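You operate a simulated robot arm through the tools that you are given. There is no shell and no other tool. Be economical: measure what you need, move in short steps, check, and stop when the job is done.

You are at the controls of a simulated robot arm. One attempt, no reset.

Task
Wax the top of the clamped teal holder, then open the vice.
Fine: pad from the orange-grip drawer, wax from the tin, pad back, drawer shut.

Only the result counts: the job must be done as asked and must still hold three seconds after the hand-in. Knocking over, shifting, dropping, spilling or breaking anything else fails it.

Robot
A 7-joint arm with a two-finger parallel gripper, fixed in place. Base frame: the origin is at the foot of the arm, x ahead of it, y to its left, z up. Lengths are in mm, angles in rad, forces in N, time in s.
With the tool pointing down near the work surface it reaches from about 200 to 740 mm from the base axis. Its first joint turns from -2.897 to 2.897 rad. Payload 1.57 kg.
The tool frame sits at the grasp point between the pads (the TCP): z along the fingers, y along the line on which they close. The tips reach 30 mm beyond it. Largest opening 110 mm; finger width 24, thickness 12; the body of the gripper, 48 by 112 mm, starts 78 mm behind the TCP.
Orientation is that of the tool frame in the base frame, as a unit quaternion [x, y, z, w]. With the fingers straight down and closing along the base's y, the tool's x points along the base's -x, its y along +y and its z along -z.

Tools
- The arm moves only by the tool arm_command. Its arguments are lists of equal length, an entry for each row: "dp": the shift along the tool's x, y, z in cm, a list of three; "turn": the turn, a rotation vector about the tool's x, y, z in rad, a list of three; "grip": the closure in counts, from 0 (fully open) to 255 (shut). In form: {"dp": [[x, y, z], ...], "turn": [[rx, ry, rz], ...], "grip": [grip, ...]}. A call has 1 to 12 rows; each row shifts and turns the commanded pose from where the row before left it, along the tool's axes as they then stand. A row lasts 0.2 s, in which the tool goes at most 50 mm and 0.15 rad; a call with a longer step from one row to the next is refused whole, and so is a gripper value outside its range. A pose out of reach is approached as far as the arm can. The call stops where the force on the tool passes 40 N (or 10 N more than at its start, if that is more) or the arm is blocked; 0.2 s more then pass. Each finger travels about 45 mm/s and halts on what it meets, pressing with about 34 N; the grip force reading is that of the motor and also rises with nothing between the fingers. The clock runs only during rows and for 0.2 s after the last one: add rows that do not move to give the fingers time. It gives the time, the measured TCP pose, the force on the tool (base axes), the opening and the grip force at its end, in the units of the frame above (readings bear some noise), and new pictures: "pictures" is both (left out), scene, wrist or none.
- Cameras (640 x 400 px; columns grow to the right, rows downward): "scene" is fixed at [51.1, -498.1, 1518.1]; the picture's right is [0.60, -0.80, 0.00], its down [-0.57, -0.43, -0.70] and it looks along [0.56, 0.42, -0.72] (base axes); focal length 214 px, centre (320, 200). "wrist" rides on the gripper at [-36, 0, -80] in the tool frame; the picture's right is [0.00, -1.00, 0.00], its down [0.97, 0.00, -0.24] and it looks along [0.24, 0.00, 0.97] (tool axes); focal length 218 px, centre (320, 200).
- raise_lower(by): slides the trunk up (or, below 0, down) by that many mm; the arm rides with it, the base frame stays. It gives what a move gives, with no picture.
- point_at(camera, pixels): for up to 12 pixels [column, row] of the newest picture of that camera ("zoom" is the newest enlarged one), the place [x, y, z] in the base frame of the surface seen there, good to about 3 mm. No time passes.
- close_up(camera, box): a new picture of the part [left, top, right, bottom] of that camera's present view, enlarged. No time passes.
- job_done(): hands the job in; it is judged then, once.

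Go step by step. Measure first, check grasps and placings, and put right what went wrong. The budget is 80 turns and 120 pictures, counting those below and the enlarged ones. Unless the task says otherwise, let go and move clear before handing in, and close with one line.

The tools are called after ">>>" as name(argument=value, ...) on one line, values as JSON. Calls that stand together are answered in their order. arm_command: Moves the arm, as the interface text tells. Its arguments: {"type":"object","properties":{"dp":{"type":"array"},"turn":{"type":"array"},"grip":{"type":"array"},"pictures":{"type":"string","enum":["both","scene","wrist","none"]}},"required":["dp","turn","grip"]} The other tools are called the same way: raise_lower (by) slides the trunk up or down; point_at (camera, pixels) gives the place of the surface under pixels of a picture; close_up (camera, box) takes an enlarged picture of a part of a camera's view; job_done () hands the job in.

At the start:

```text
time: 0.0
position: [345.1, -198.4, 1306.7]
ee_rot: [0.0, 1.0, 0.0, 0.0]
ft_force: [0.1, 0.2, 0.1]
gripper_width: 109.9
finger_force: 0.1
trunk travel left (down, up): [-525.0, 65.0]
```

scene: 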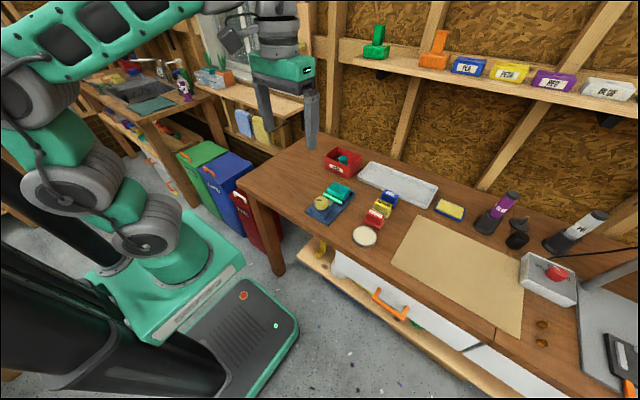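
wrist: 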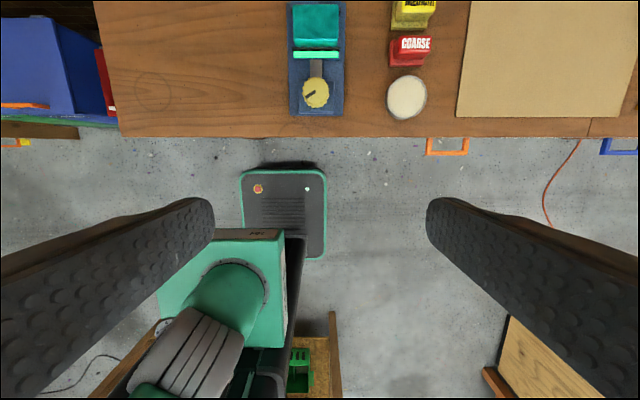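

The pictures show the vice with the teal block and yellow knob near scene (330,200), an open tin at (365,236) and the orange drawer grip at (388,305). I'll enlarge those and measure.

>>> close_up(camera="scene", box=[290, 140, 450, 240])

>>> close_up(camera="scene", box=[300, 220, 460, 320])

>>> point_at(camera="wrist", pixels=[[316, 25], [316, 55], [316, 92], [406, 97], [447, 150], [447, 138], [430, 147], [466, 147], [300, 130], [293, 100], [341, 100], [410, 50]])

>>> point_at(camera="scene", pixels=[[375, 295], [405, 313], [388, 306], [365, 237], [320, 202], [340, 188], [332, 198], [360, 270], [440, 320], [380, 275]])

```text
4.00 times, centred on (370, 190) of scene
```

zoom: 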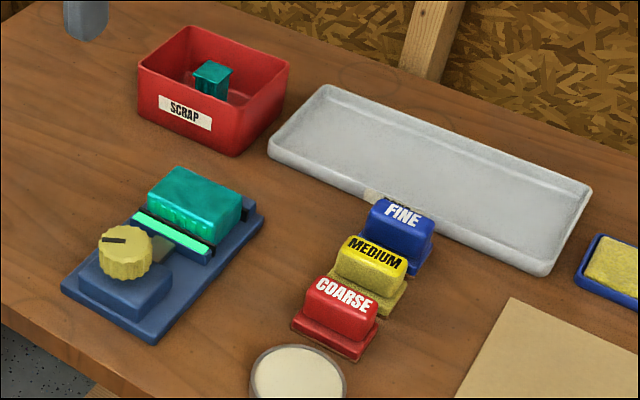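

```text
4.00 times, centred on (380, 270) of scene
```

zoom: 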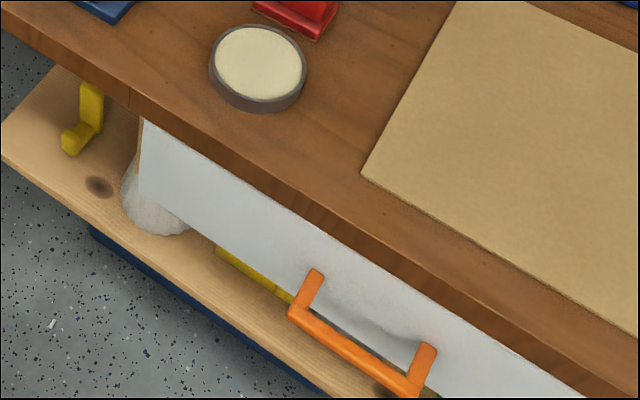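

```text
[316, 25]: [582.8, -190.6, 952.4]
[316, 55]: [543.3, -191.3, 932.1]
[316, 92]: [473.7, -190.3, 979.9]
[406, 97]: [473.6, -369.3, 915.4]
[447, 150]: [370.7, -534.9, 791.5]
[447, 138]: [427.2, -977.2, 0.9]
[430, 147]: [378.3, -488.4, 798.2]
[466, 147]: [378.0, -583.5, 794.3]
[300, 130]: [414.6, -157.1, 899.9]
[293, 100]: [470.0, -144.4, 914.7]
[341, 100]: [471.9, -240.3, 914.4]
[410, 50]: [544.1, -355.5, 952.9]
```

```text
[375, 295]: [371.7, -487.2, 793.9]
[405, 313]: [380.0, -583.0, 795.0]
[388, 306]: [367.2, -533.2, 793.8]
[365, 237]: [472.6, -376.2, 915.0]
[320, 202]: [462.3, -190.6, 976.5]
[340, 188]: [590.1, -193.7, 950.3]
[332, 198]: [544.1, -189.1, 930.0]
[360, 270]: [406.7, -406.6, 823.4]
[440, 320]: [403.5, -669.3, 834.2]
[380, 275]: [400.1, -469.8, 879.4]
```

The bench items sit near z≈915 and the drawer bar is at about x 370, y −487…−583, z 794, in front of the white drawer face. I'll measure the bench level, edge, drawer extent and tin before moving.

>>> point_at(camera="scene", pixels=[[345, 220], [330, 235], [300, 180], [400, 260], [338, 252], [350, 262], [420, 335], [480, 345], [395, 300], [377, 291], [390, 308], [345, 275]])

>>> point_at(camera="wrist", pixels=[[388, 97], [425, 97], [406, 78], [406, 117], [294, 25], [338, 25], [316, 6], [316, 45], [303, 92], [329, 92], [316, 105], [316, 79]])

>>> close_up(camera="wrist", box=[270, 0, 430, 130])

>>> close_up(camera="scene", box=[400, 270, 560, 370])

```text
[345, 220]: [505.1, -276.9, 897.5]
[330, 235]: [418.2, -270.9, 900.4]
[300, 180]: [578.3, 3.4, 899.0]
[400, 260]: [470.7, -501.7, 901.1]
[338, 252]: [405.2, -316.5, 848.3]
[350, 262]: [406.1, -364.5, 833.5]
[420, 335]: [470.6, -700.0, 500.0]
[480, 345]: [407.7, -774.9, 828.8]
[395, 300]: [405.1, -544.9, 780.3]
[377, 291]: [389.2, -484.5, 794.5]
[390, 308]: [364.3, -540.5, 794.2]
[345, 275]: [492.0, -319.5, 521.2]
```

```text
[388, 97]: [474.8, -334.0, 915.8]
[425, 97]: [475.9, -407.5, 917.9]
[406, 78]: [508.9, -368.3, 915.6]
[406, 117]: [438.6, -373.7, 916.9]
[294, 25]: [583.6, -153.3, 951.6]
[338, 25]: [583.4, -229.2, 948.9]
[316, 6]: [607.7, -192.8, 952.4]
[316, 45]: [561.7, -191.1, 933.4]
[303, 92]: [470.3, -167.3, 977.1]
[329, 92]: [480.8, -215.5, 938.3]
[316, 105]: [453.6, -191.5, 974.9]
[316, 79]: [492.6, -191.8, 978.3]
```

```text
3.08 times, centred on (350, 65) of wrist
```

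zoom: 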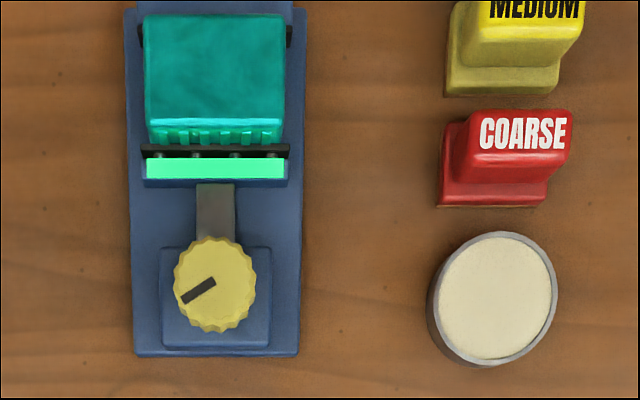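

```text
4.00 times, centred on (480, 320) of scene
```

zoom: 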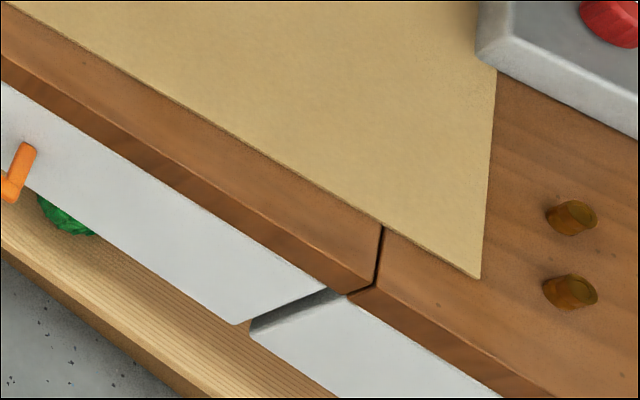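

Bench z≈899, its edge at x≈400, the drawer face at x≈406, the tin centre (473,−370), holder top z≈951 and knob centre (472,−191) top 977. I'll find the arm's shoulder height and lower the trunk part-way in front of the bench.

>>> point_at(camera="scene", pixels=[[150, 290], [200, 230], [170, 250], [145, 225], [70, 190], [40, 90], [100, 30], [240, 300]])

>>> raise_lower(by=-300)

```text
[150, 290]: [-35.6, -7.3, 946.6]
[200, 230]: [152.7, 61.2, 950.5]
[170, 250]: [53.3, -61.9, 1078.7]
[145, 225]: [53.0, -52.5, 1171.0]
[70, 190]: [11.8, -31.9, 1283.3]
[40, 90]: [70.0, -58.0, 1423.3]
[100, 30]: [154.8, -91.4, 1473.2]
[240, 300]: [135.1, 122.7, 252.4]
```

```text
time: 3.0
position: [345.9, -197.9, 1007.0]
ee_rot: [-0.001, 1.0, 0.0, -0.001]
ft_force: [-0.8, 0.8, 0.2]
gripper_width: 109.6
finger_force: 0.0
trunk travel left (down, up): [-225.0, 365.0]
```

The trunk is lowered; TCP is at z 1007. I'll move to above and in front of the drawer grip (x≈240, y≈−535).

>>> arm_command(dp=[[1.2, -3.75, 0], [1.2, -3.75, 0], [1.2, -3.75, 0], [1.2, -3.75, 0], [1.2, -3.75, 0], [1.2, -3.75, 0], [1.2, -3.75, 0], [1.2, -3.75, 0], [1.2, -3.75, 0]], turn=[[0, 0, 0], [0, 0, 0], [0, 0, 0], [0, 0, 0], [0, 0, 0], [0, 0, 0], [0, 0, 0], [0, 0, 0], [0, 0, 0]], grip=[0, 0, 0, 0, 0, 0, 0, 0, 0], pictures="none")

>>> arm_command(dp=[[0, 0, 0], [0, 0, 0], [0, 0, 0], [0, 0, 0], [0, 0, 0], [0, 0, 0], [0, 0, 0], [0, 0, 0], [0, 0, 0], [0, 0, 0], [0, 0, 0]], turn=[[0, 0, 0.1428], [0, 0, 0.1428], [0, 0, 0.1428], [0, 0, 0.1428], [0, 0, 0.1428], [0, 0, 0.1428], [0, 0, 0.1428], [0, 0, 0.1428], [0, 0, 0.1428], [0, 0, 0.1428], [0, 0, 0.1428]], grip=[0, 0, 0, 0, 0, 0, 0, 0, 0, 0, 0], pictures="scene")

```text
time: 5.0
position: [240.0, -505.3, 996.9]
ee_rot: [-0.001, 1.0, 0.0, 0.0]
ft_force: [0.1, -0.5, 0.1]
gripper_width: 110.0
finger_force: 0.1
out of reach, approached as far as the arm can: row 8, 9
trunk travel left (down, up): [-225.0, 365.0]
```

```text
time: 6.2
position: [239.0, -508.2, 995.9]
ee_rot: [0.328, 0.945, -0.004, 0.001]
ft_force: [2.3, -5.0, -7.3]
gripper_width: 110.3
finger_force: 0.1
trunk travel left (down, up): [-225.0, 365.0]
stopped in row 6: the force on the tool passed its limit (the readings are from after the stop); the commanded pose is now the measured one
```

scene: 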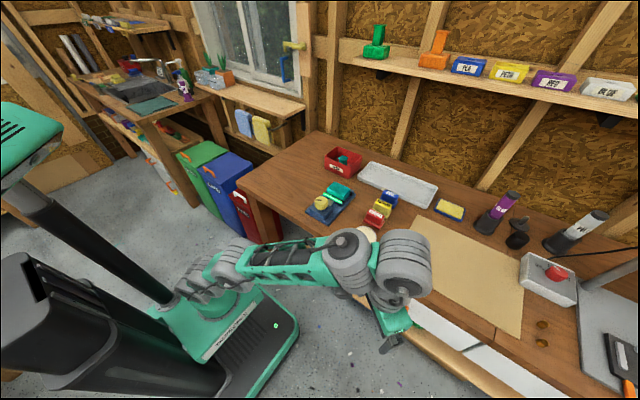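

The arm was stretched out near its limit at this height (rows 8–9 out of reach) and stopped on a force while turning. I'll check where the arm links are before going on.

>>> point_at(camera="scene", pixels=[[350, 260], [380, 300], [345, 290], [405, 260], [415, 290], [395, 320], [390, 345], [300, 255], [320, 285], [385, 240]])

>>> close_up(camera="scene", box=[280, 220, 480, 370])

```text
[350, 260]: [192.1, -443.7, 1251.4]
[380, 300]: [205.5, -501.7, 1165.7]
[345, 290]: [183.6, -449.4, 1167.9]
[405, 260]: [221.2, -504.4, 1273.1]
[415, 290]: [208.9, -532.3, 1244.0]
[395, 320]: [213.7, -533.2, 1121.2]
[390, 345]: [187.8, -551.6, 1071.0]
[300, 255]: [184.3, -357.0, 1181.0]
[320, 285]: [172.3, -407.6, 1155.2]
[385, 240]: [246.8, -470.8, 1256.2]
```

```text
2.67 times, centred on (380, 295) of scene
```

zoom: 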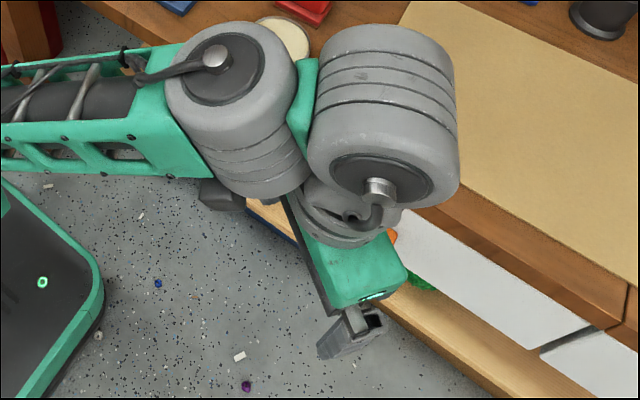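

Nothing is touching: the arm is just stretched, with the wrist at z≈1250. I'll go down 12 cm and then finish the quarter turn.

>>> arm_command(dp=[[0, 0, 4], [0, 0, 4], [0, 0, 4], [0, 0, 0], [0, 0, 0], [0, 0, 0], [0, 0, 0], [0, 0, 0], [0, 0, 0]], turn=[[0, 0, 0], [0, 0, 0], [0, 0, 0], [0, 0, 0.148], [0, 0, 0.148], [0, 0, 0.148], [0, 0, 0.148], [0, 0, 0.148], [0, 0, 0.148]], grip=[0, 0, 0, 0, 0, 0, 0, 0, 0], pictures="none")

```text
time: 8.2
position: [239.7, -507.4, 876.6]
ee_rot: [0.703, 0.711, -0.002, 0.003]
ft_force: [0.3, -0.3, 0.2]
gripper_width: 110.1
finger_force: 0.1
trunk travel left (down, up): [-225.0, 365.0]
```

The quarter turn is done and the fingers close along x. Now I'll tilt the tool to point at +x with the closing line vertical.

>>> arm_command(dp=[[0, 0, 0], [0, 0, 0], [0, 0, 0], [0, 0, 0], [0, 0, 0], [0, 0, 0], [0, 0, 0], [0, 0, 0], [0, 0, 0], [0, 0, 0], [0, 0, 0]], turn=[[-0.1428, 0, 0], [-0.1428, 0, 0], [-0.1428, 0, 0], [-0.1428, 0, 0], [-0.1428, 0, 0], [-0.1428, 0, 0], [-0.1428, 0, 0], [-0.1428, 0, 0], [-0.1428, 0, 0], [-0.1428, 0, 0], [-0.1428, 0, 0]], grip=[0, 0, 0, 0, 0, 0, 0, 0, 0, 0, 0])

```text
time: 10.6
position: [241.6, -507.4, 875.8]
ee_rot: [0.683, 0.694, 0.158, 0.165]
ft_force: [-0.3, -0.5, 1.1]
gripper_width: 109.8
finger_force: 0.0
out of reach, approached as far as the arm can: row 4, 5, 6, 7, 8, 9, 10, 11
trunk travel left (down, up): [-225.0, 365.0]
```

scene: 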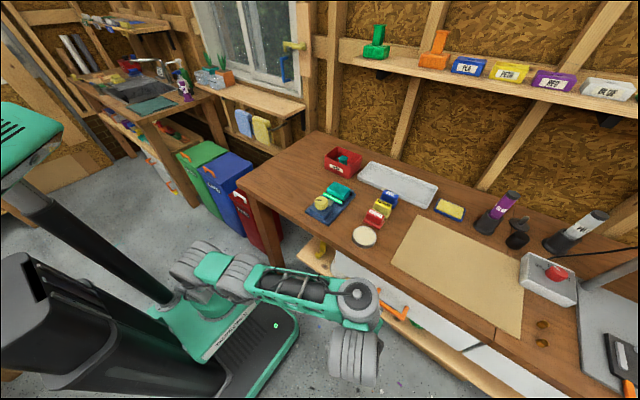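
wrist: 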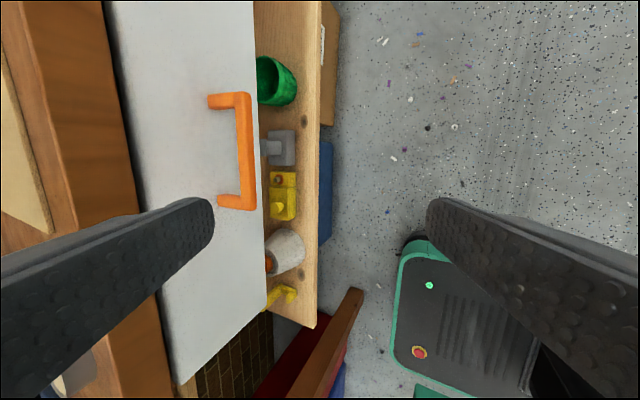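

The tilt stopped at about 0.46 rad, which is a wrist limit. That is enough though: at ~27° the gripper body clears the bench edge. I'll measure the bar from this wrist view and check what the commanded pose is with a null row.

>>> point_at(camera="wrist", pixels=[[238, 150], [246, 150], [255, 150], [246, 110], [246, 190], [225, 150], [226, 101], [226, 202], [180, 150], [235, 95], [235, 205], [252, 120]])

>>> close_up(camera="wrist", box=[160, 70, 340, 230])

>>> arm_command(dp=[[0, 0, 0]], turn=[[0.14, 0, 0]], grip=[0], pictures="none")

```text
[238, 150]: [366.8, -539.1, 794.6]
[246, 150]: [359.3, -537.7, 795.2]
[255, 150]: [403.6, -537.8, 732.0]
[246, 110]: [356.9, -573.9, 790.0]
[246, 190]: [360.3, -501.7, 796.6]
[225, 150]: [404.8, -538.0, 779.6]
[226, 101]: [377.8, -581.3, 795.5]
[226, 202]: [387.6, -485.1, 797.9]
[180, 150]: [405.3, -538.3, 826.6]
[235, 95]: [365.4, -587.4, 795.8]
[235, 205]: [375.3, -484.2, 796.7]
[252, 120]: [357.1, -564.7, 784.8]
```

```text
2.50 times, centred on (250, 150) of wrist
```

zoom: 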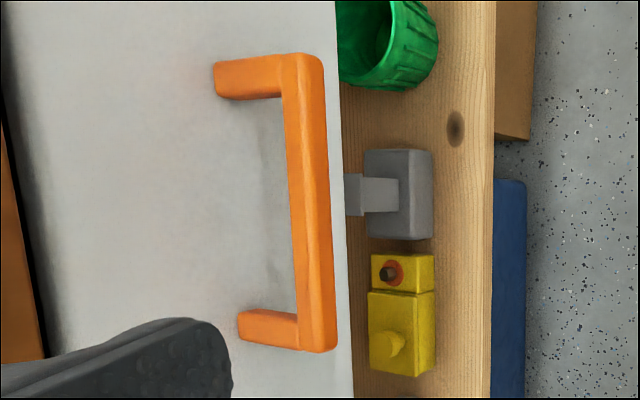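

```text
time: 11.0
position: [240.2, -508.2, 876.1]
ee_rot: [0.694, 0.703, 0.109, 0.116]
ft_force: [0.4, 0.4, 0.8]
gripper_width: 109.8
finger_force: 0.2
trunk travel left (down, up): [-225.0, 365.0]
```

The bar spans x≈356–370, z≈782–796, y −485…−587, with a gap of about 35 mm to the drawer face. I'll set tilt 0.40, part-close the fingers to 36 mm, and move to a pre-grasp 5 cm back along the tool axis.

>>> arm_command(dp=[[0, 0, 0], [-0.7, 2, 1.6], [-0.7, 2, 1.6], [-0.7, 2, 1.6], [-0.6, 1.94, 1.59], [0, 0, 0], [0, 0, 0]], turn=[[-0.08, 0, 0], [0, 0, 0], [0, 0, 0], [0, 0, 0], [0, 0, 0], [0, 0, 0], [0, 0, 0]], grip=[171, 171, 171, 171, 171, 171, 171])

```text
time: 12.6
position: [336.6, -534.1, 848.6]
ee_rot: [0.688, 0.698, 0.137, 0.144]
ft_force: [0.3, 0.4, 0.5]
gripper_width: 36.0
finger_force: 0.1
trunk travel left (down, up): [-225.0, 365.0]
```

scene: 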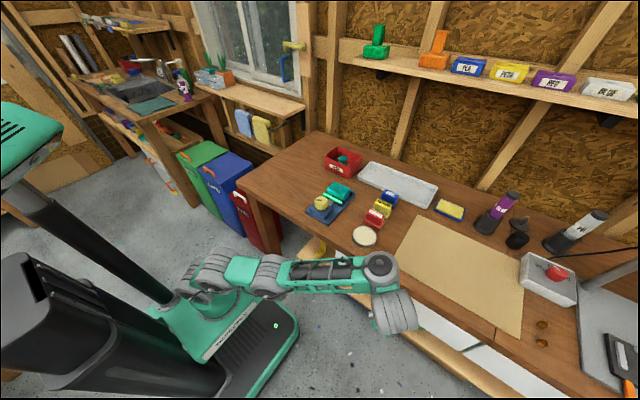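
wrist: 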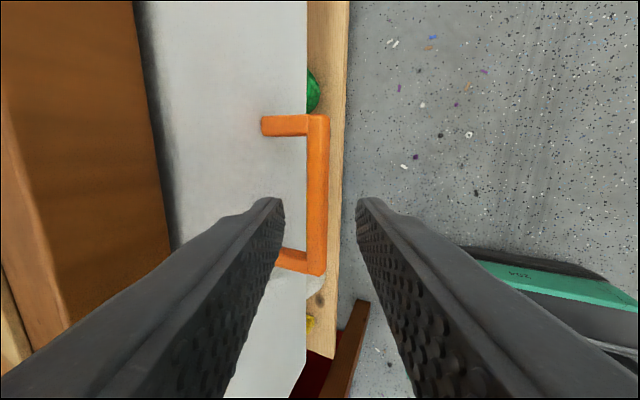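

The fingers straddle the orange bar (318,190) as planned. I'll advance 5 cm along the tool axis.

>>> arm_command(dp=[[0, 0, 1], [0, 0, 1], [0, 0, 1], [0, 0, 1], [0, 0, 0.9]], turn=[[0, 0, 0], [0, 0, 0], [0, 0, 0], [0, 0, 0], [0, 0, 0]], grip=[171, 171, 171, 171, 171], pictures="wrist")

```text
time: 13.8
position: [356.4, -536.5, 804.8]
ee_rot: [0.688, 0.698, 0.137, 0.141]
ft_force: [0.2, 0.7, 0.8]
gripper_width: 36.1
finger_force: 0.0
trunk travel left (down, up): [-225.0, 365.0]
```

wrist: 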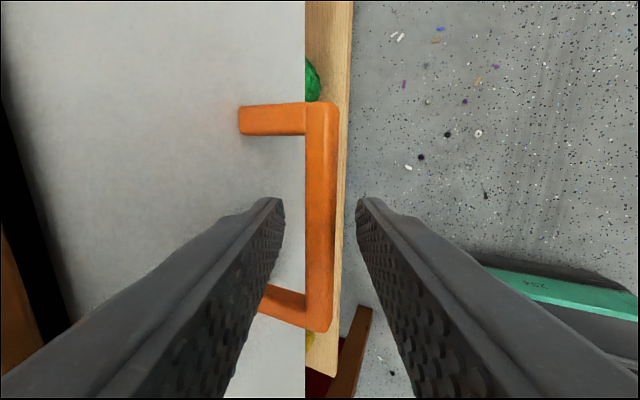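

The bar is between the fingers. I'll close and pull 12 cm along −x slowly.

>>> arm_command(dp=[[0, 0, 0.3], [0, 0, 0], [0, 0, 0], [0, -0.92, -0.39], [0, -1.38, -0.58], [0, -1.84, -0.78], [0, -1.84, -0.78], [0, -1.84, -0.78], [0, -1.84, -0.78], [0, -1.84, -0.78]], turn=[[0, 0, 0], [0, 0, 0], [0, 0, 0], [0, 0, 0], [0, 0, 0], [0, 0, 0], [0, 0, 0], [0, 0, 0], [0, 0, 0], [0, 0, 0]], grip=[171, 220, 220, 220, 220, 220, 220, 220, 220, 220])

```text
time: 16.0
position: [233.7, -542.6, 805.3]
ee_rot: [0.688, 0.698, 0.136, 0.143]
ft_force: [-0.8, 9.5, -9.1]
gripper_width: 16.8
finger_force: 32.1
out of reach, approached as far as the arm can: row 1, 5
trunk travel left (down, up): [-225.0, 365.0]
```

scene: 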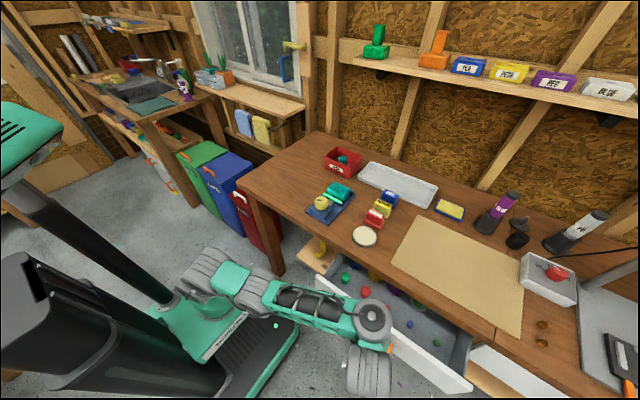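
wrist: 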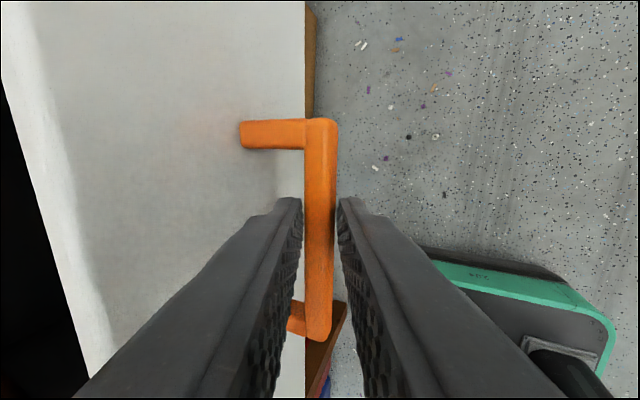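

The drawer has slid out about 12 cm with the bar held. I'll pull about 8 cm more.

>>> arm_command(dp=[[0.1, -1.38, -0.58], [0.1, -1.84, -0.78], [0, -1.84, -0.78], [0, -1.84, -0.78], [0, -0.92, -0.39]], turn=[[0, 0, 0], [0, 0, 0], [0, 0, 0], [0, 0, 0], [0, 0, 0]], grip=[220, 220, 220, 220, 220])

```text
time: 17.2
position: [149.1, -542.1, 805.1]
ee_rot: [0.688, 0.698, 0.136, 0.143]
ft_force: [-0.5, -8.7, 7.9]
gripper_width: 16.7
finger_force: 31.0
trunk travel left (down, up): [-225.0, 365.0]
```

scene: 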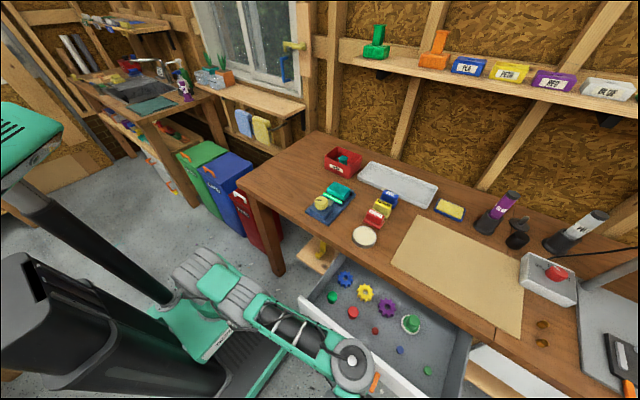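
wrist: 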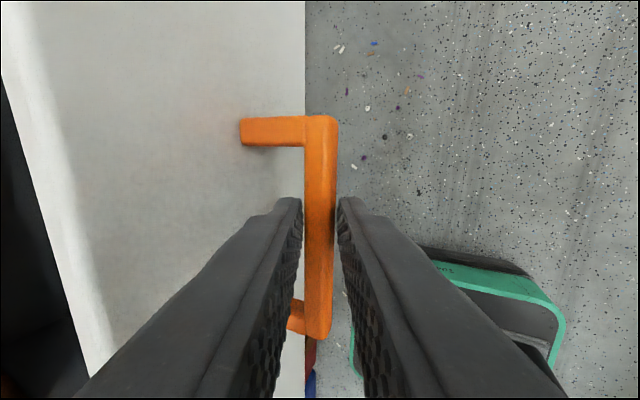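

The drawer is open about 20 cm. At (410,324) there is something like a round white pad with a green knob, so I'll look closer and measure.

>>> close_up(camera="scene", box=[310, 250, 480, 390])

>>> point_at(camera="scene", pixels=[[410, 318], [410, 324], [402, 327], [419, 329], [411, 334], [385, 335], [440, 380], [387, 307], [427, 371], [399, 349], [470, 345], [390, 385]])

```text
2.86 times, centred on (395, 320) of scene
```

zoom: 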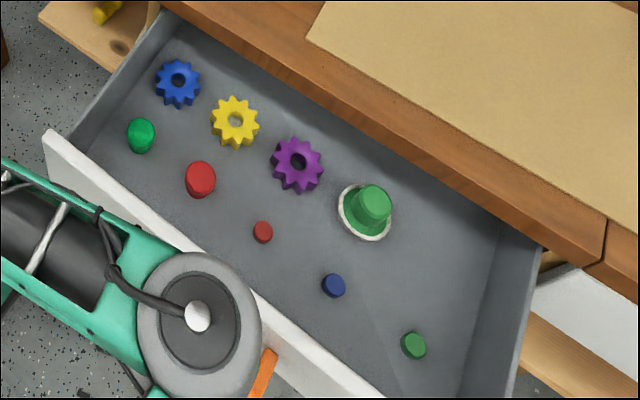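

```text
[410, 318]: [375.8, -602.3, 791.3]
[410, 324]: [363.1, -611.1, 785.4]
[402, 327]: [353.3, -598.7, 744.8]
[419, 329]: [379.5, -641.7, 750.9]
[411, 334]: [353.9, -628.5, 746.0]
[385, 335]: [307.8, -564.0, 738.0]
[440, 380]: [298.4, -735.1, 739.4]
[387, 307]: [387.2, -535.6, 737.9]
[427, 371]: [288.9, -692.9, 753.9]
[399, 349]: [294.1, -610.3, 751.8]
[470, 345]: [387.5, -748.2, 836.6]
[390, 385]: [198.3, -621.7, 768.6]
```

The drawer floor is z≈738, and the pad (white disc, green knob, top z≈791) is at about (368,−610), close under the bench edge. I'll pull the drawer out a little further for clearance.

>>> arm_command(dp=[[0, -0.92, -0.39], [0, -0.92, -0.39], [0, -0.92, -0.39], [0, -0.92, -0.39], [0, -0.92, -0.39], [0, -0.92, -0.39]], turn=[[0, 0, 0], [0, 0, 0], [0, 0, 0], [0, 0, 0], [0, 0, 0], [0, 0, 0]], grip=[220, 220, 220, 220, 220, 220], pictures="scene")

```text
time: 18.6
position: [89.3, -541.2, 806.3]
ee_rot: [0.687, 0.699, 0.136, 0.144]
ft_force: [-0.2, -5.2, 15.4]
gripper_width: 16.6
finger_force: 31.8
trunk travel left (down, up): [-225.0, 365.0]
```

scene: 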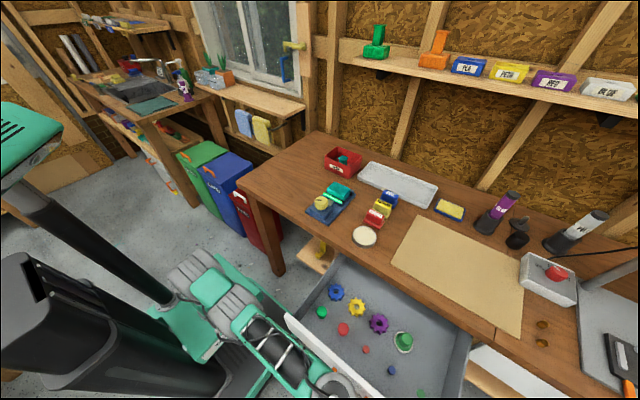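

The drawer is now open ~27 cm. I'll release the bar and back off along the tool axis.

>>> arm_command(dp=[[0, 0, 0], [0, 0, 0], [0, 0, 0], [0, 0, -1.5], [0, 0, -3], [0, 0, -4], [0, 0, -4], [0, 0, -4]], turn=[[0, 0, 0], [0, 0, 0], [0, 0, 0], [0, 0, 0], [0, 0, 0], [0, 0, 0], [0, 0, 0], [0, 0, 0]], grip=[165, 165, 165, 165, 165, 165, 165, 165], pictures="scene")

```text
time: 20.4
position: [35.3, -520.4, 915.6]
ee_rot: [0.688, 0.698, 0.138, 0.141]
ft_force: [-0.1, 0.0, -0.6]
gripper_width: 38.9
finger_force: 0.0
out of reach, approached as far as the arm can: row 7, 8
trunk travel left (down, up): [-225.0, 365.0]
```

scene: 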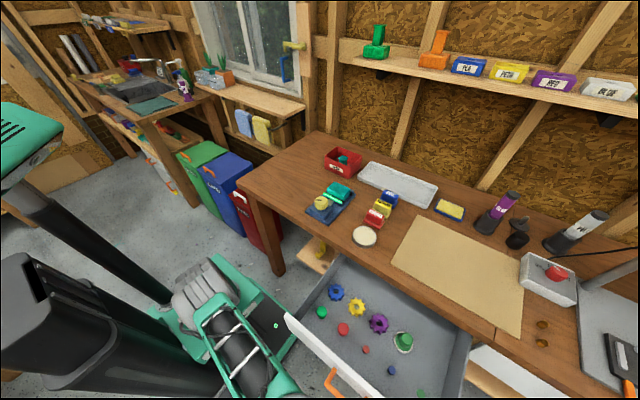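

The bar is free and the drawer stayed open. I'll raise the trunk a bit for reach, then untilt the tool.

>>> raise_lower(by=100)

>>> arm_command(dp=[[0, 0, 0], [0, 0, 0], [0, 0, 0], [0, 3, 0], [0, 4, 0], [0, 4, 0], [0, 4, 0], [0, 4, 0], [0, 4, 0]], turn=[[0.14, 0, 0], [0.14, 0, 0], [0.126, 0, 0], [0, 0, 0], [0, 0, 0], [0, 0, 0], [0, 0, 0], [0, 0, 0], [0, 0, 0]], grip=[120, 120, 120, 120, 120, 120, 120, 120, 120], pictures="scene")

```text
time: 21.7
position: [35.5, -519.4, 1018.5]
ee_rot: [0.688, 0.698, 0.137, 0.144]
ft_force: [-0.5, 0.2, -1.2]
gripper_width: 38.8
finger_force: 0.0
trunk travel left (down, up): [-325.0, 265.0]
```

```text
time: 23.7
position: [265.1, -519.5, 1018.2]
ee_rot: [0.703, 0.711, -0.008, 0.002]
ft_force: [-0.3, 0.4, 0.6]
gripper_width: 58.3
finger_force: 0.1
out of reach, approached as far as the arm can: row 3
trunk travel left (down, up): [-325.0, 265.0]
```

scene: 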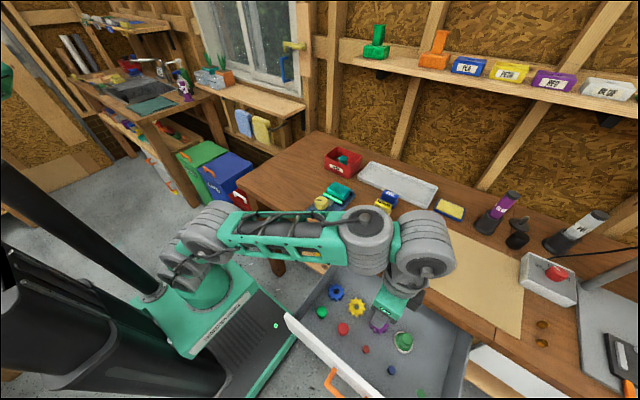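

The arm is over the drawer. I'll go down 8 cm while shifting toward the pad, and take a wrist view.

>>> arm_command(dp=[[0, 0, 4], [0, 0, 4], [-3, 1.4, 0], [-3, 1.4, 0], [-2.5, 0.8, 0]], turn=[[0, 0, 0], [0, 0, 0], [0, 0, 0], [0, 0, 0], [0, 0, 0]], grip=[120, 120, 120, 120, 120], pictures="wrist")

```text
time: 24.9
position: [297.7, -595.0, 935.7]
ee_rot: [0.702, 0.712, -0.008, 0.003]
ft_force: [-1.3, -0.2, 0.9]
gripper_width: 58.3
finger_force: 0.1
out of reach, approached as far as the arm can: row 5
trunk travel left (down, up): [-325.0, 265.0]
```

wrist: 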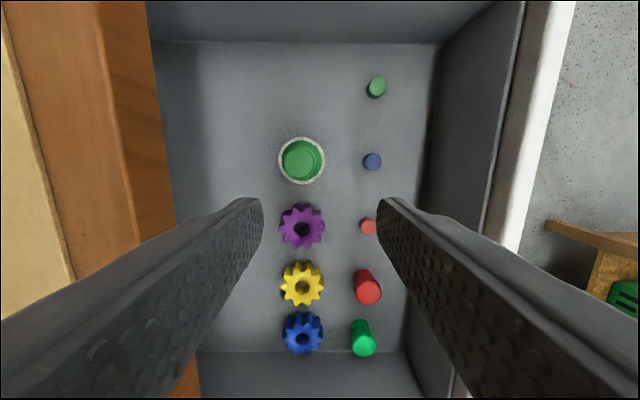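

The pad is clear at wrist (302,160). I'll measure it.

>>> close_up(camera="wrist", box=[262, 130, 342, 190])

>>> point_at(camera="wrist", pixels=[[302, 150], [302, 162], [290, 160], [314, 160], [302, 140], [302, 182], [280, 160], [324, 160], [302, 146], [302, 172], [372, 160], [302, 226]])

```text
6.67 times, centred on (302, 160) of wrist
```

zoom: 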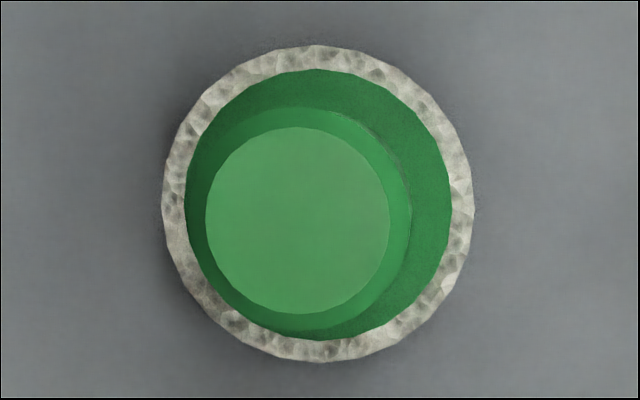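

```text
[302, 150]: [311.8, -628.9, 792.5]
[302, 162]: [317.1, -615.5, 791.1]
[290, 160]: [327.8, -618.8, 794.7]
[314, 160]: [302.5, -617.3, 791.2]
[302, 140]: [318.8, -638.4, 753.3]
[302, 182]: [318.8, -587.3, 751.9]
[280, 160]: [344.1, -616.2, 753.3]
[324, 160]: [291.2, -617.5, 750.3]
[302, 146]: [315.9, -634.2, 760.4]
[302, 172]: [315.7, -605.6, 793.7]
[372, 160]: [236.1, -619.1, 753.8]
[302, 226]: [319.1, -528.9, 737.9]
```

The pad centre is about (318,−614): base disc top z≈752, knob top z≈792, knob about 29 mm wide. I'll go down to z≈832, shift over it and check.

>>> arm_command(dp=[[0, 0, 3.5], [0, 0, 3.5], [0, 0, 3.4], [-1, 1, 0], [-0.9, 1, 0], [0, 0, 0]], turn=[[0, 0, 0], [0, 0, 0], [0, 0, 0], [0, 0, 0], [0, 0, 0], [0, 0, 0]], grip=[120, 120, 120, 120, 120, 120], pictures="wrist")

```text
time: 26.3
position: [316.0, -614.8, 829.1]
ee_rot: [0.702, 0.712, -0.007, 0.001]
ft_force: [0.3, -0.1, -0.3]
gripper_width: 58.1
finger_force: 0.1
trunk travel left (down, up): [-325.0, 265.0]
```

wrist: 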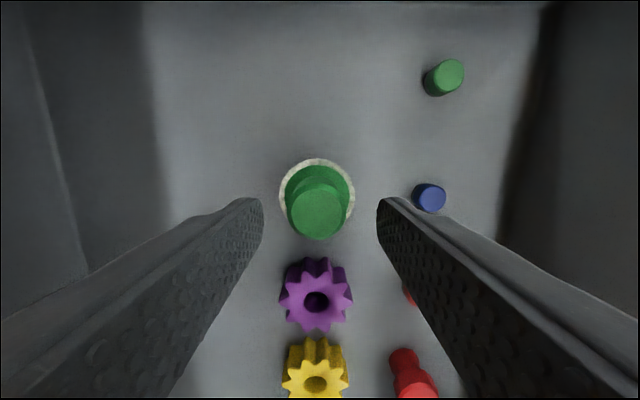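

The knob sits centred between the fingers at (317,213). I'll go down 4 cm and close.

>>> arm_command(dp=[[0, 0.1, 1.5], [0, 0.1, 1.5], [0, 0, 1.0], [0, 0, 0], [0, 0, 0], [0, 0, 0], [0, 0, 0]], turn=[[0, 0, 0], [0, 0, 0], [0, 0, 0], [0, 0, 0], [0, 0, 0], [0, 0, 0], [0, 0, 0]], grip=[120, 120, 120, 120, 255, 255, 255], pictures="wrist")

```text
time: 27.9
position: [317.6, -616.0, 789.6]
ee_rot: [0.703, 0.711, -0.007, 0.001]
ft_force: [0.2, 0.1, 0.9]
gripper_width: 33.0
finger_force: 26.0
trunk travel left (down, up): [-325.0, 265.0]
```

wrist: 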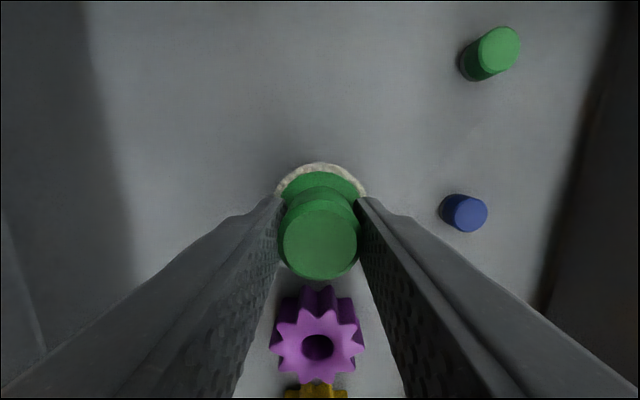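

The knob is held at 33 mm opening. I'll lift straight up with the trunk by 200 mm.

>>> raise_lower(by=200)

>>> close_up(camera="scene", box=[300, 170, 480, 300])

```text
time: 30.1
position: [318.6, -617.0, 989.4]
ee_rot: [0.703, 0.711, -0.007, 0.001]
ft_force: [0.1, -0.2, -0.7]
gripper_width: 32.3
finger_force: 34.1
trunk travel left (down, up): [-525.0, 65.0]
```

```text
3.08 times, centred on (390, 235) of scene
```

zoom: 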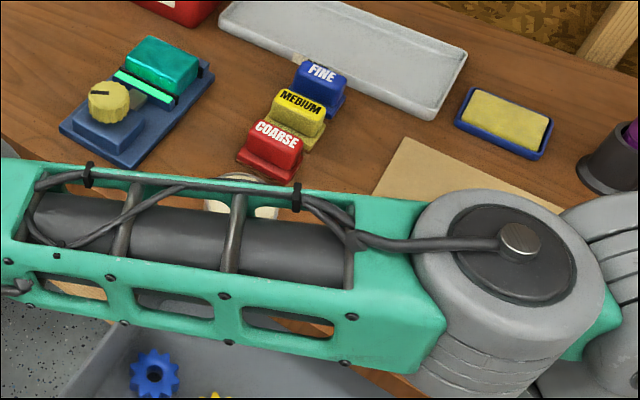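

Pad lifted clear. I'll rise a little more and travel to above the tin at about (473,−370).

>>> arm_command(dp=[[0, 0, -2], [3.5, 2.25, 0], [3.5, 2.25, 0], [3.5, 2.25, 0], [3.5, 2.25, 0], [3.5, 2.25, 0], [3.5, 2.25, 0], [3.7, 2.2, 0], [0, 0, 0]], turn=[[0, 0, 0], [0, 0, 0], [0, 0, 0], [0, 0, 0], [0, 0, 0], [0, 0, 0], [0, 0, 0], [0, 0, 0], [0, 0, 0]], grip=[255, 255, 255, 255, 255, 255, 255, 255, 255])

```text
time: 32.1
position: [472.6, -367.4, 1009.9]
ee_rot: [0.703, 0.712, -0.007, -0.002]
ft_force: [-0.2, 0.2, -1.5]
gripper_width: 32.4
finger_force: 33.5
out of reach, approached as far as the arm can: row 8
trunk travel left (down, up): [-525.0, 65.0]
```

scene: 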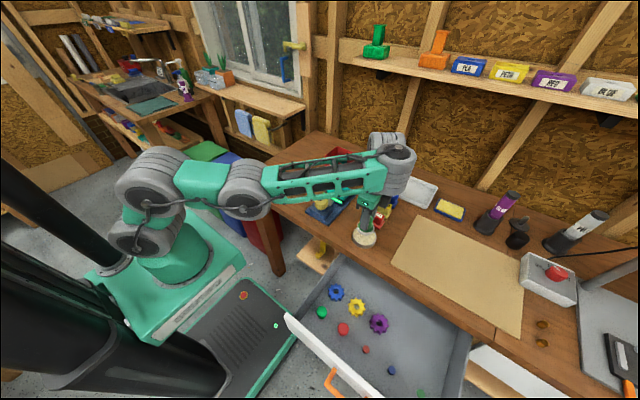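
wrist: 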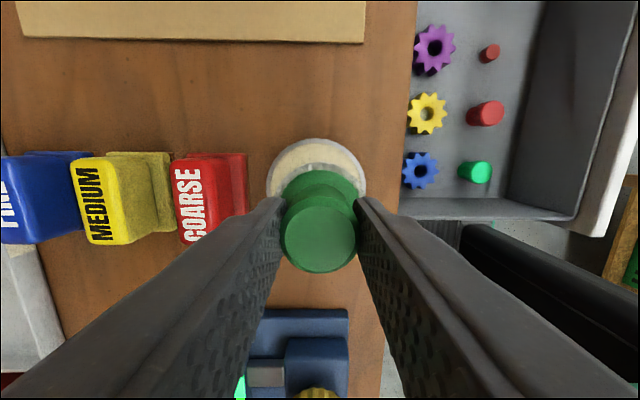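

The pad is above the tin; the rim is visible from (268,175) to (366,175). I'll measure the rim again before pressing down.

>>> point_at(camera="wrist", pixels=[[269, 180], [364, 180], [317, 141], [276, 165], [356, 165], [317, 148], [295, 160], [340, 160]])

>>> close_up(camera="wrist", box=[250, 130, 390, 230])

>>> close_up(camera="scene", box=[330, 190, 400, 250])

```text
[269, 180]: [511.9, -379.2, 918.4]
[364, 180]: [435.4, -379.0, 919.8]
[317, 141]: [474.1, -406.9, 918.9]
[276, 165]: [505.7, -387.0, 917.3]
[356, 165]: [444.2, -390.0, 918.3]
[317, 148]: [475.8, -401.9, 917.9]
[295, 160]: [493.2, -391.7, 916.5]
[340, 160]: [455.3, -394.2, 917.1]
```

```text
4.00 times, centred on (320, 180) of wrist
```

zoom: 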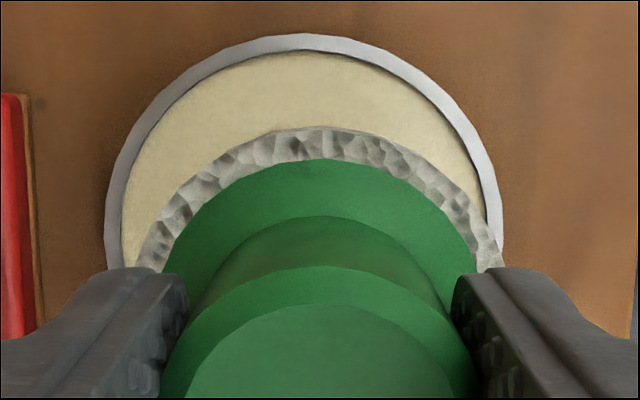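

```text
6.67 times, centred on (365, 220) of scene
```

zoom: 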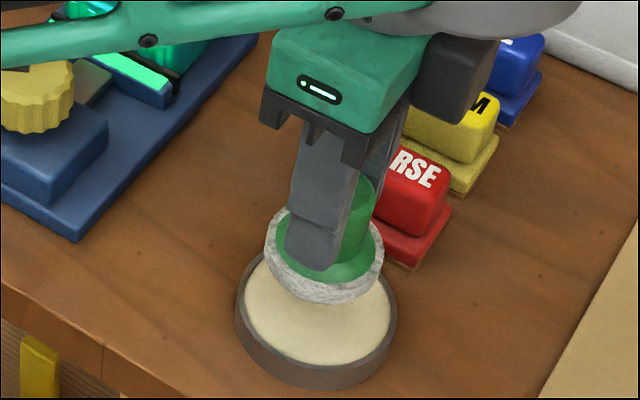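

The tin centre is (474,−369) and the wax z≈916. I'll correct 3 mm, descend and press gently in small steps.

>>> arm_command(dp=[[-0.3, 0.1, 1.2], [0, 0, 1.2], [0, 0, 1.0], [0, 0, 0.2], [0, 0, 0.2], [0, 0, 0.2], [0, 0, 0.2]], turn=[[0, 0, 0], [0, 0, 0], [0, 0, 0], [0, 0, 0], [0, 0, 0], [0, 0, 0], [0, 0, 0]], grip=[255, 255, 255, 255, 255, 255, 255])

```text
time: 33.7
position: [489.1, -386.4, 987.2]
ee_rot: [0.703, 0.712, -0.007, -0.002]
ft_force: [-0.5, -0.4, -1.0]
gripper_width: 32.3
finger_force: 34.1
out of reach, approached as far as the arm can: row 1, 2, 3, 6
trunk travel left (down, up): [-525.0, 65.0]
```

scene: 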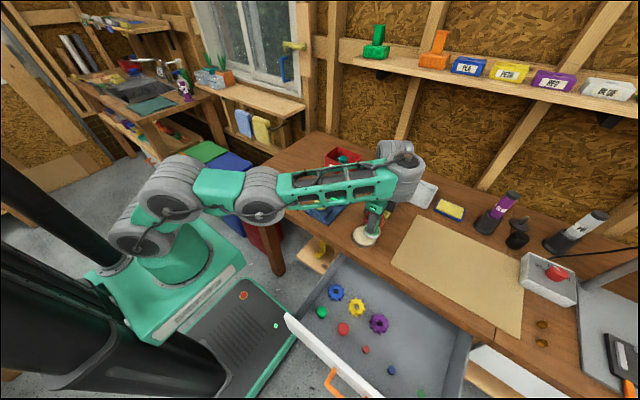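
wrist: 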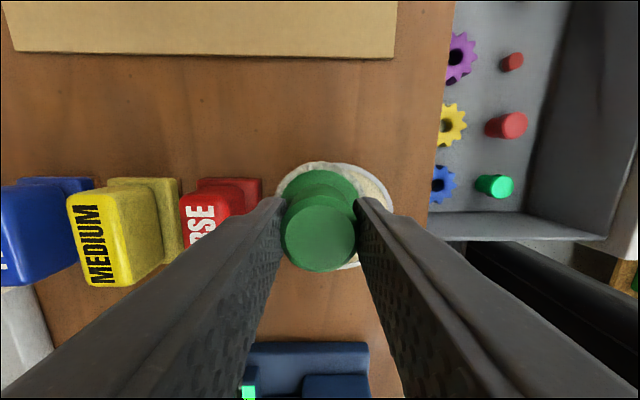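

The arm hit a joint limit lowering here and drifted sideways to (489,−386), still clear above the tin. I'll raise the arm 10 cm, recentre, and lower the trunk instead.

>>> arm_command(dp=[[0, 0, -3], [0, 0, -3], [0, 0, -4], [0.9, -0.8, 0], [0.8, -0.75, 0], [0, 0, 0]], turn=[[0, 0, 0], [0, 0, 0], [0, 0, 0], [0, 0, 0], [0, 0, 0], [0, 0, 0]], grip=[255, 255, 255, 255, 255, 255], pictures="none")

>>> raise_lower(by=-90)

```text
time: 35.1
position: [474.3, -366.8, 1088.2]
ee_rot: [0.703, 0.712, -0.007, 0.001]
ft_force: [0.3, -0.7, -0.9]
gripper_width: 32.5
finger_force: 34.1
trunk travel left (down, up): [-525.0, 65.0]
```

```text
time: 36.4
position: [475.1, -368.2, 997.4]
ee_rot: [0.703, 0.711, -0.007, 0.002]
ft_force: [0.0, -0.3, -0.3]
gripper_width: 32.4
finger_force: 33.9
trunk travel left (down, up): [-435.0, 155.0]
```

TCP is centred at (475,−368,997). Now I'll descend and press in small steps.

>>> arm_command(dp=[[-0.2, 0, 1.2], [0, 0, 1.2], [0, 0, 0.3], [0, 0, 0.2], [0, 0, 0.2]], turn=[[0, 0, 0], [0, 0, 0], [0, 0, 0], [0, 0, 0], [0, 0, 0]], grip=[255, 255, 255, 255, 255], pictures="scene")

>>> close_up(camera="scene", box=[330, 190, 400, 250])

```text
time: 37.6
position: [473.8, -369.8, 968.7]
ee_rot: [0.703, 0.711, -0.006, 0.005]
ft_force: [3.6, -3.6, 24.1]
gripper_width: 32.3
finger_force: 34.3
trunk travel left (down, up): [-435.0, 155.0]
```

scene: 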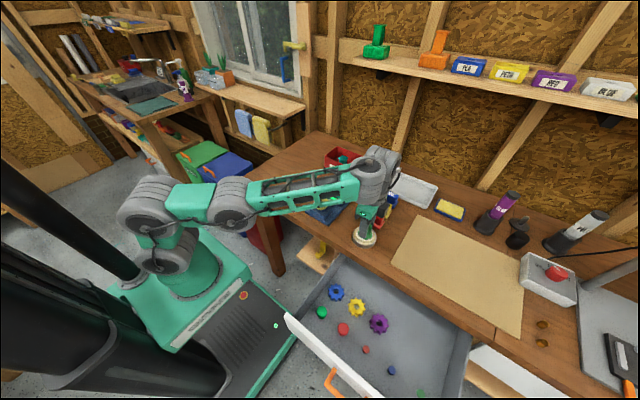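

```text
6.67 times, centred on (365, 220) of scene
```

zoom: 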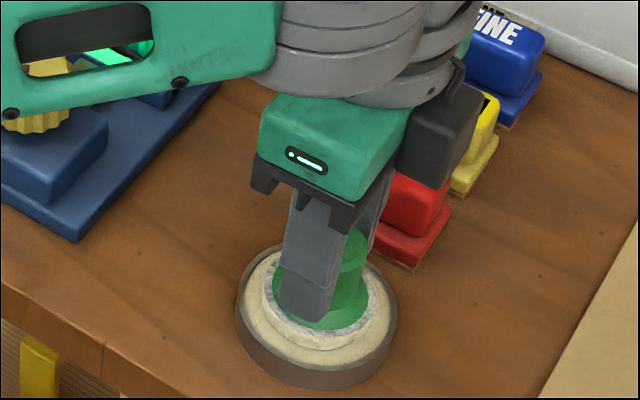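

The pad sits in the wax with 24 N of contact. I'll dwell briefly, then lift and check that the tin stayed.

>>> arm_command(dp=[[0, 0, -0.1], [0, 0, 0], [0, 0, 0], [0, 0, -1], [0, 0, -3], [0, 0, -4]], turn=[[0, 0, 0], [0, 0, 0], [0, 0, 0], [0, 0, 0], [0, 0, 0], [0, 0, 0]], grip=[255, 255, 255, 255, 255, 255], pictures="scene")

>>> close_up(camera="scene", box=[330, 180, 400, 250])

```text
time: 39.0
position: [473.7, -367.1, 1047.0]
ee_rot: [0.703, 0.711, -0.008, 0.0]
ft_force: [-0.5, -0.6, -0.2]
gripper_width: 32.4
finger_force: 34.1
trunk travel left (down, up): [-435.0, 155.0]
```

scene: 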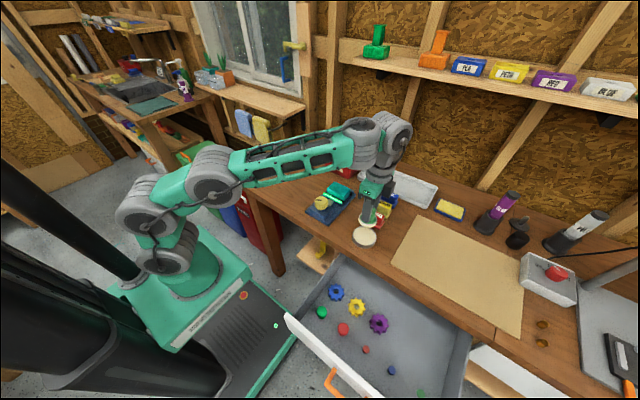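

```text
5.71 times, centred on (365, 215) of scene
```

zoom: 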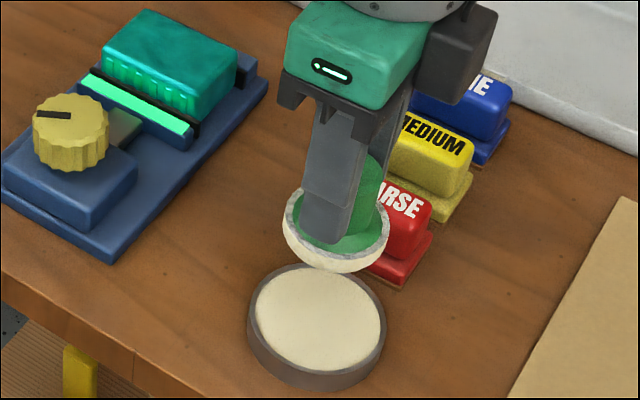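

The pad rim turned creamy, so the wax is on, and the tin is in place. Now I'll measure the holder's top face.

>>> point_at(camera="zoom", pixels=[[150, 16], [232, 58], [190, 88], [110, 46], [170, 50], [130, 30], [210, 72], [150, 68], [190, 35], [140, 90], [245, 75], [70, 110]])

```text
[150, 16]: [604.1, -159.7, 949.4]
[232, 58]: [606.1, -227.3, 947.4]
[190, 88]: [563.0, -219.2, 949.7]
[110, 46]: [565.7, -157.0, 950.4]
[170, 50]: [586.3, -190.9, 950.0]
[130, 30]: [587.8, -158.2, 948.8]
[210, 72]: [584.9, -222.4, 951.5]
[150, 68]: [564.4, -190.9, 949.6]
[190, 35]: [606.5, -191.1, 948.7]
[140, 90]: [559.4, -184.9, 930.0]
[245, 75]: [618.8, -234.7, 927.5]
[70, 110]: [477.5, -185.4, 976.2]
```

The holder's top spans x≈558–612, y≈−153…−229, z≈950. I'll travel above it at z≈1047.

>>> arm_command(dp=[[3, 1.9, 0], [3, 1.9, 0], [3, 1.9, 0], [3, 1.9, 0], [3, 1.9, 0], [2.7, 1.8, 0], [0, 0, 0]], turn=[[0, 0, 0], [0, 0, 0], [0, 0, 0], [0, 0, 0], [0, 0, 0], [0, 0, 0], [0, 0, 0]], grip=[255, 255, 255, 255, 255, 255, 255])

```text
time: 40.6
position: [585.9, -188.7, 1044.2]
ee_rot: [0.704, 0.711, -0.008, 0.003]
ft_force: [0.6, 0.2, -0.5]
gripper_width: 32.2
finger_force: 33.7
trunk travel left (down, up): [-435.0, 155.0]
```

scene: 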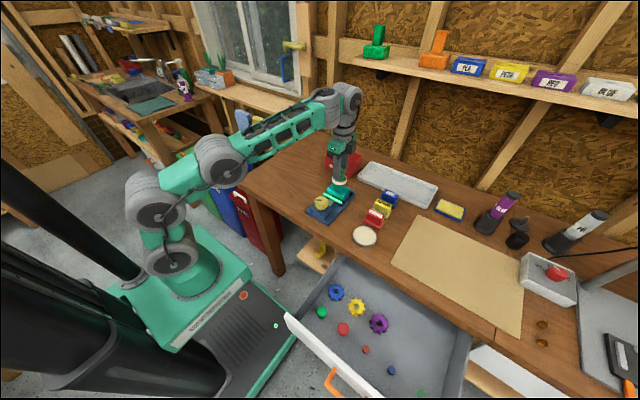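
wrist: 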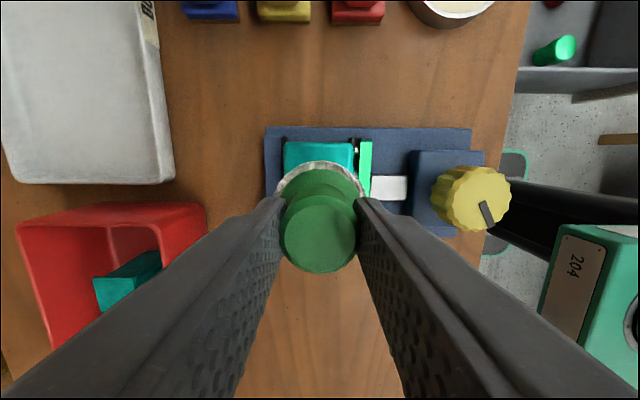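

The pad is aligned over the block (block px 285–355, pad centred at 318). I'll descend gently to contact.

>>> arm_command(dp=[[0, 0, 1.5], [0, 0, 1.5], [0, 0, 0.9], [0, 0, 0.15], [0, 0, 0.15], [0, 0, 0.1]], turn=[[0, 0, 0], [0, 0, 0], [0, 0, 0], [0, 0, 0], [0, 0, 0], [0, 0, 0]], grip=[255, 255, 255, 255, 255, 255], pictures="none")

```text
time: 42.0
position: [585.0, -191.5, 1004.6]
ee_rot: [0.703, 0.711, -0.007, 0.005]
ft_force: [3.8, -0.4, 20.0]
gripper_width: 32.1
finger_force: 34.4
trunk travel left (down, up): [-435.0, 155.0]
```

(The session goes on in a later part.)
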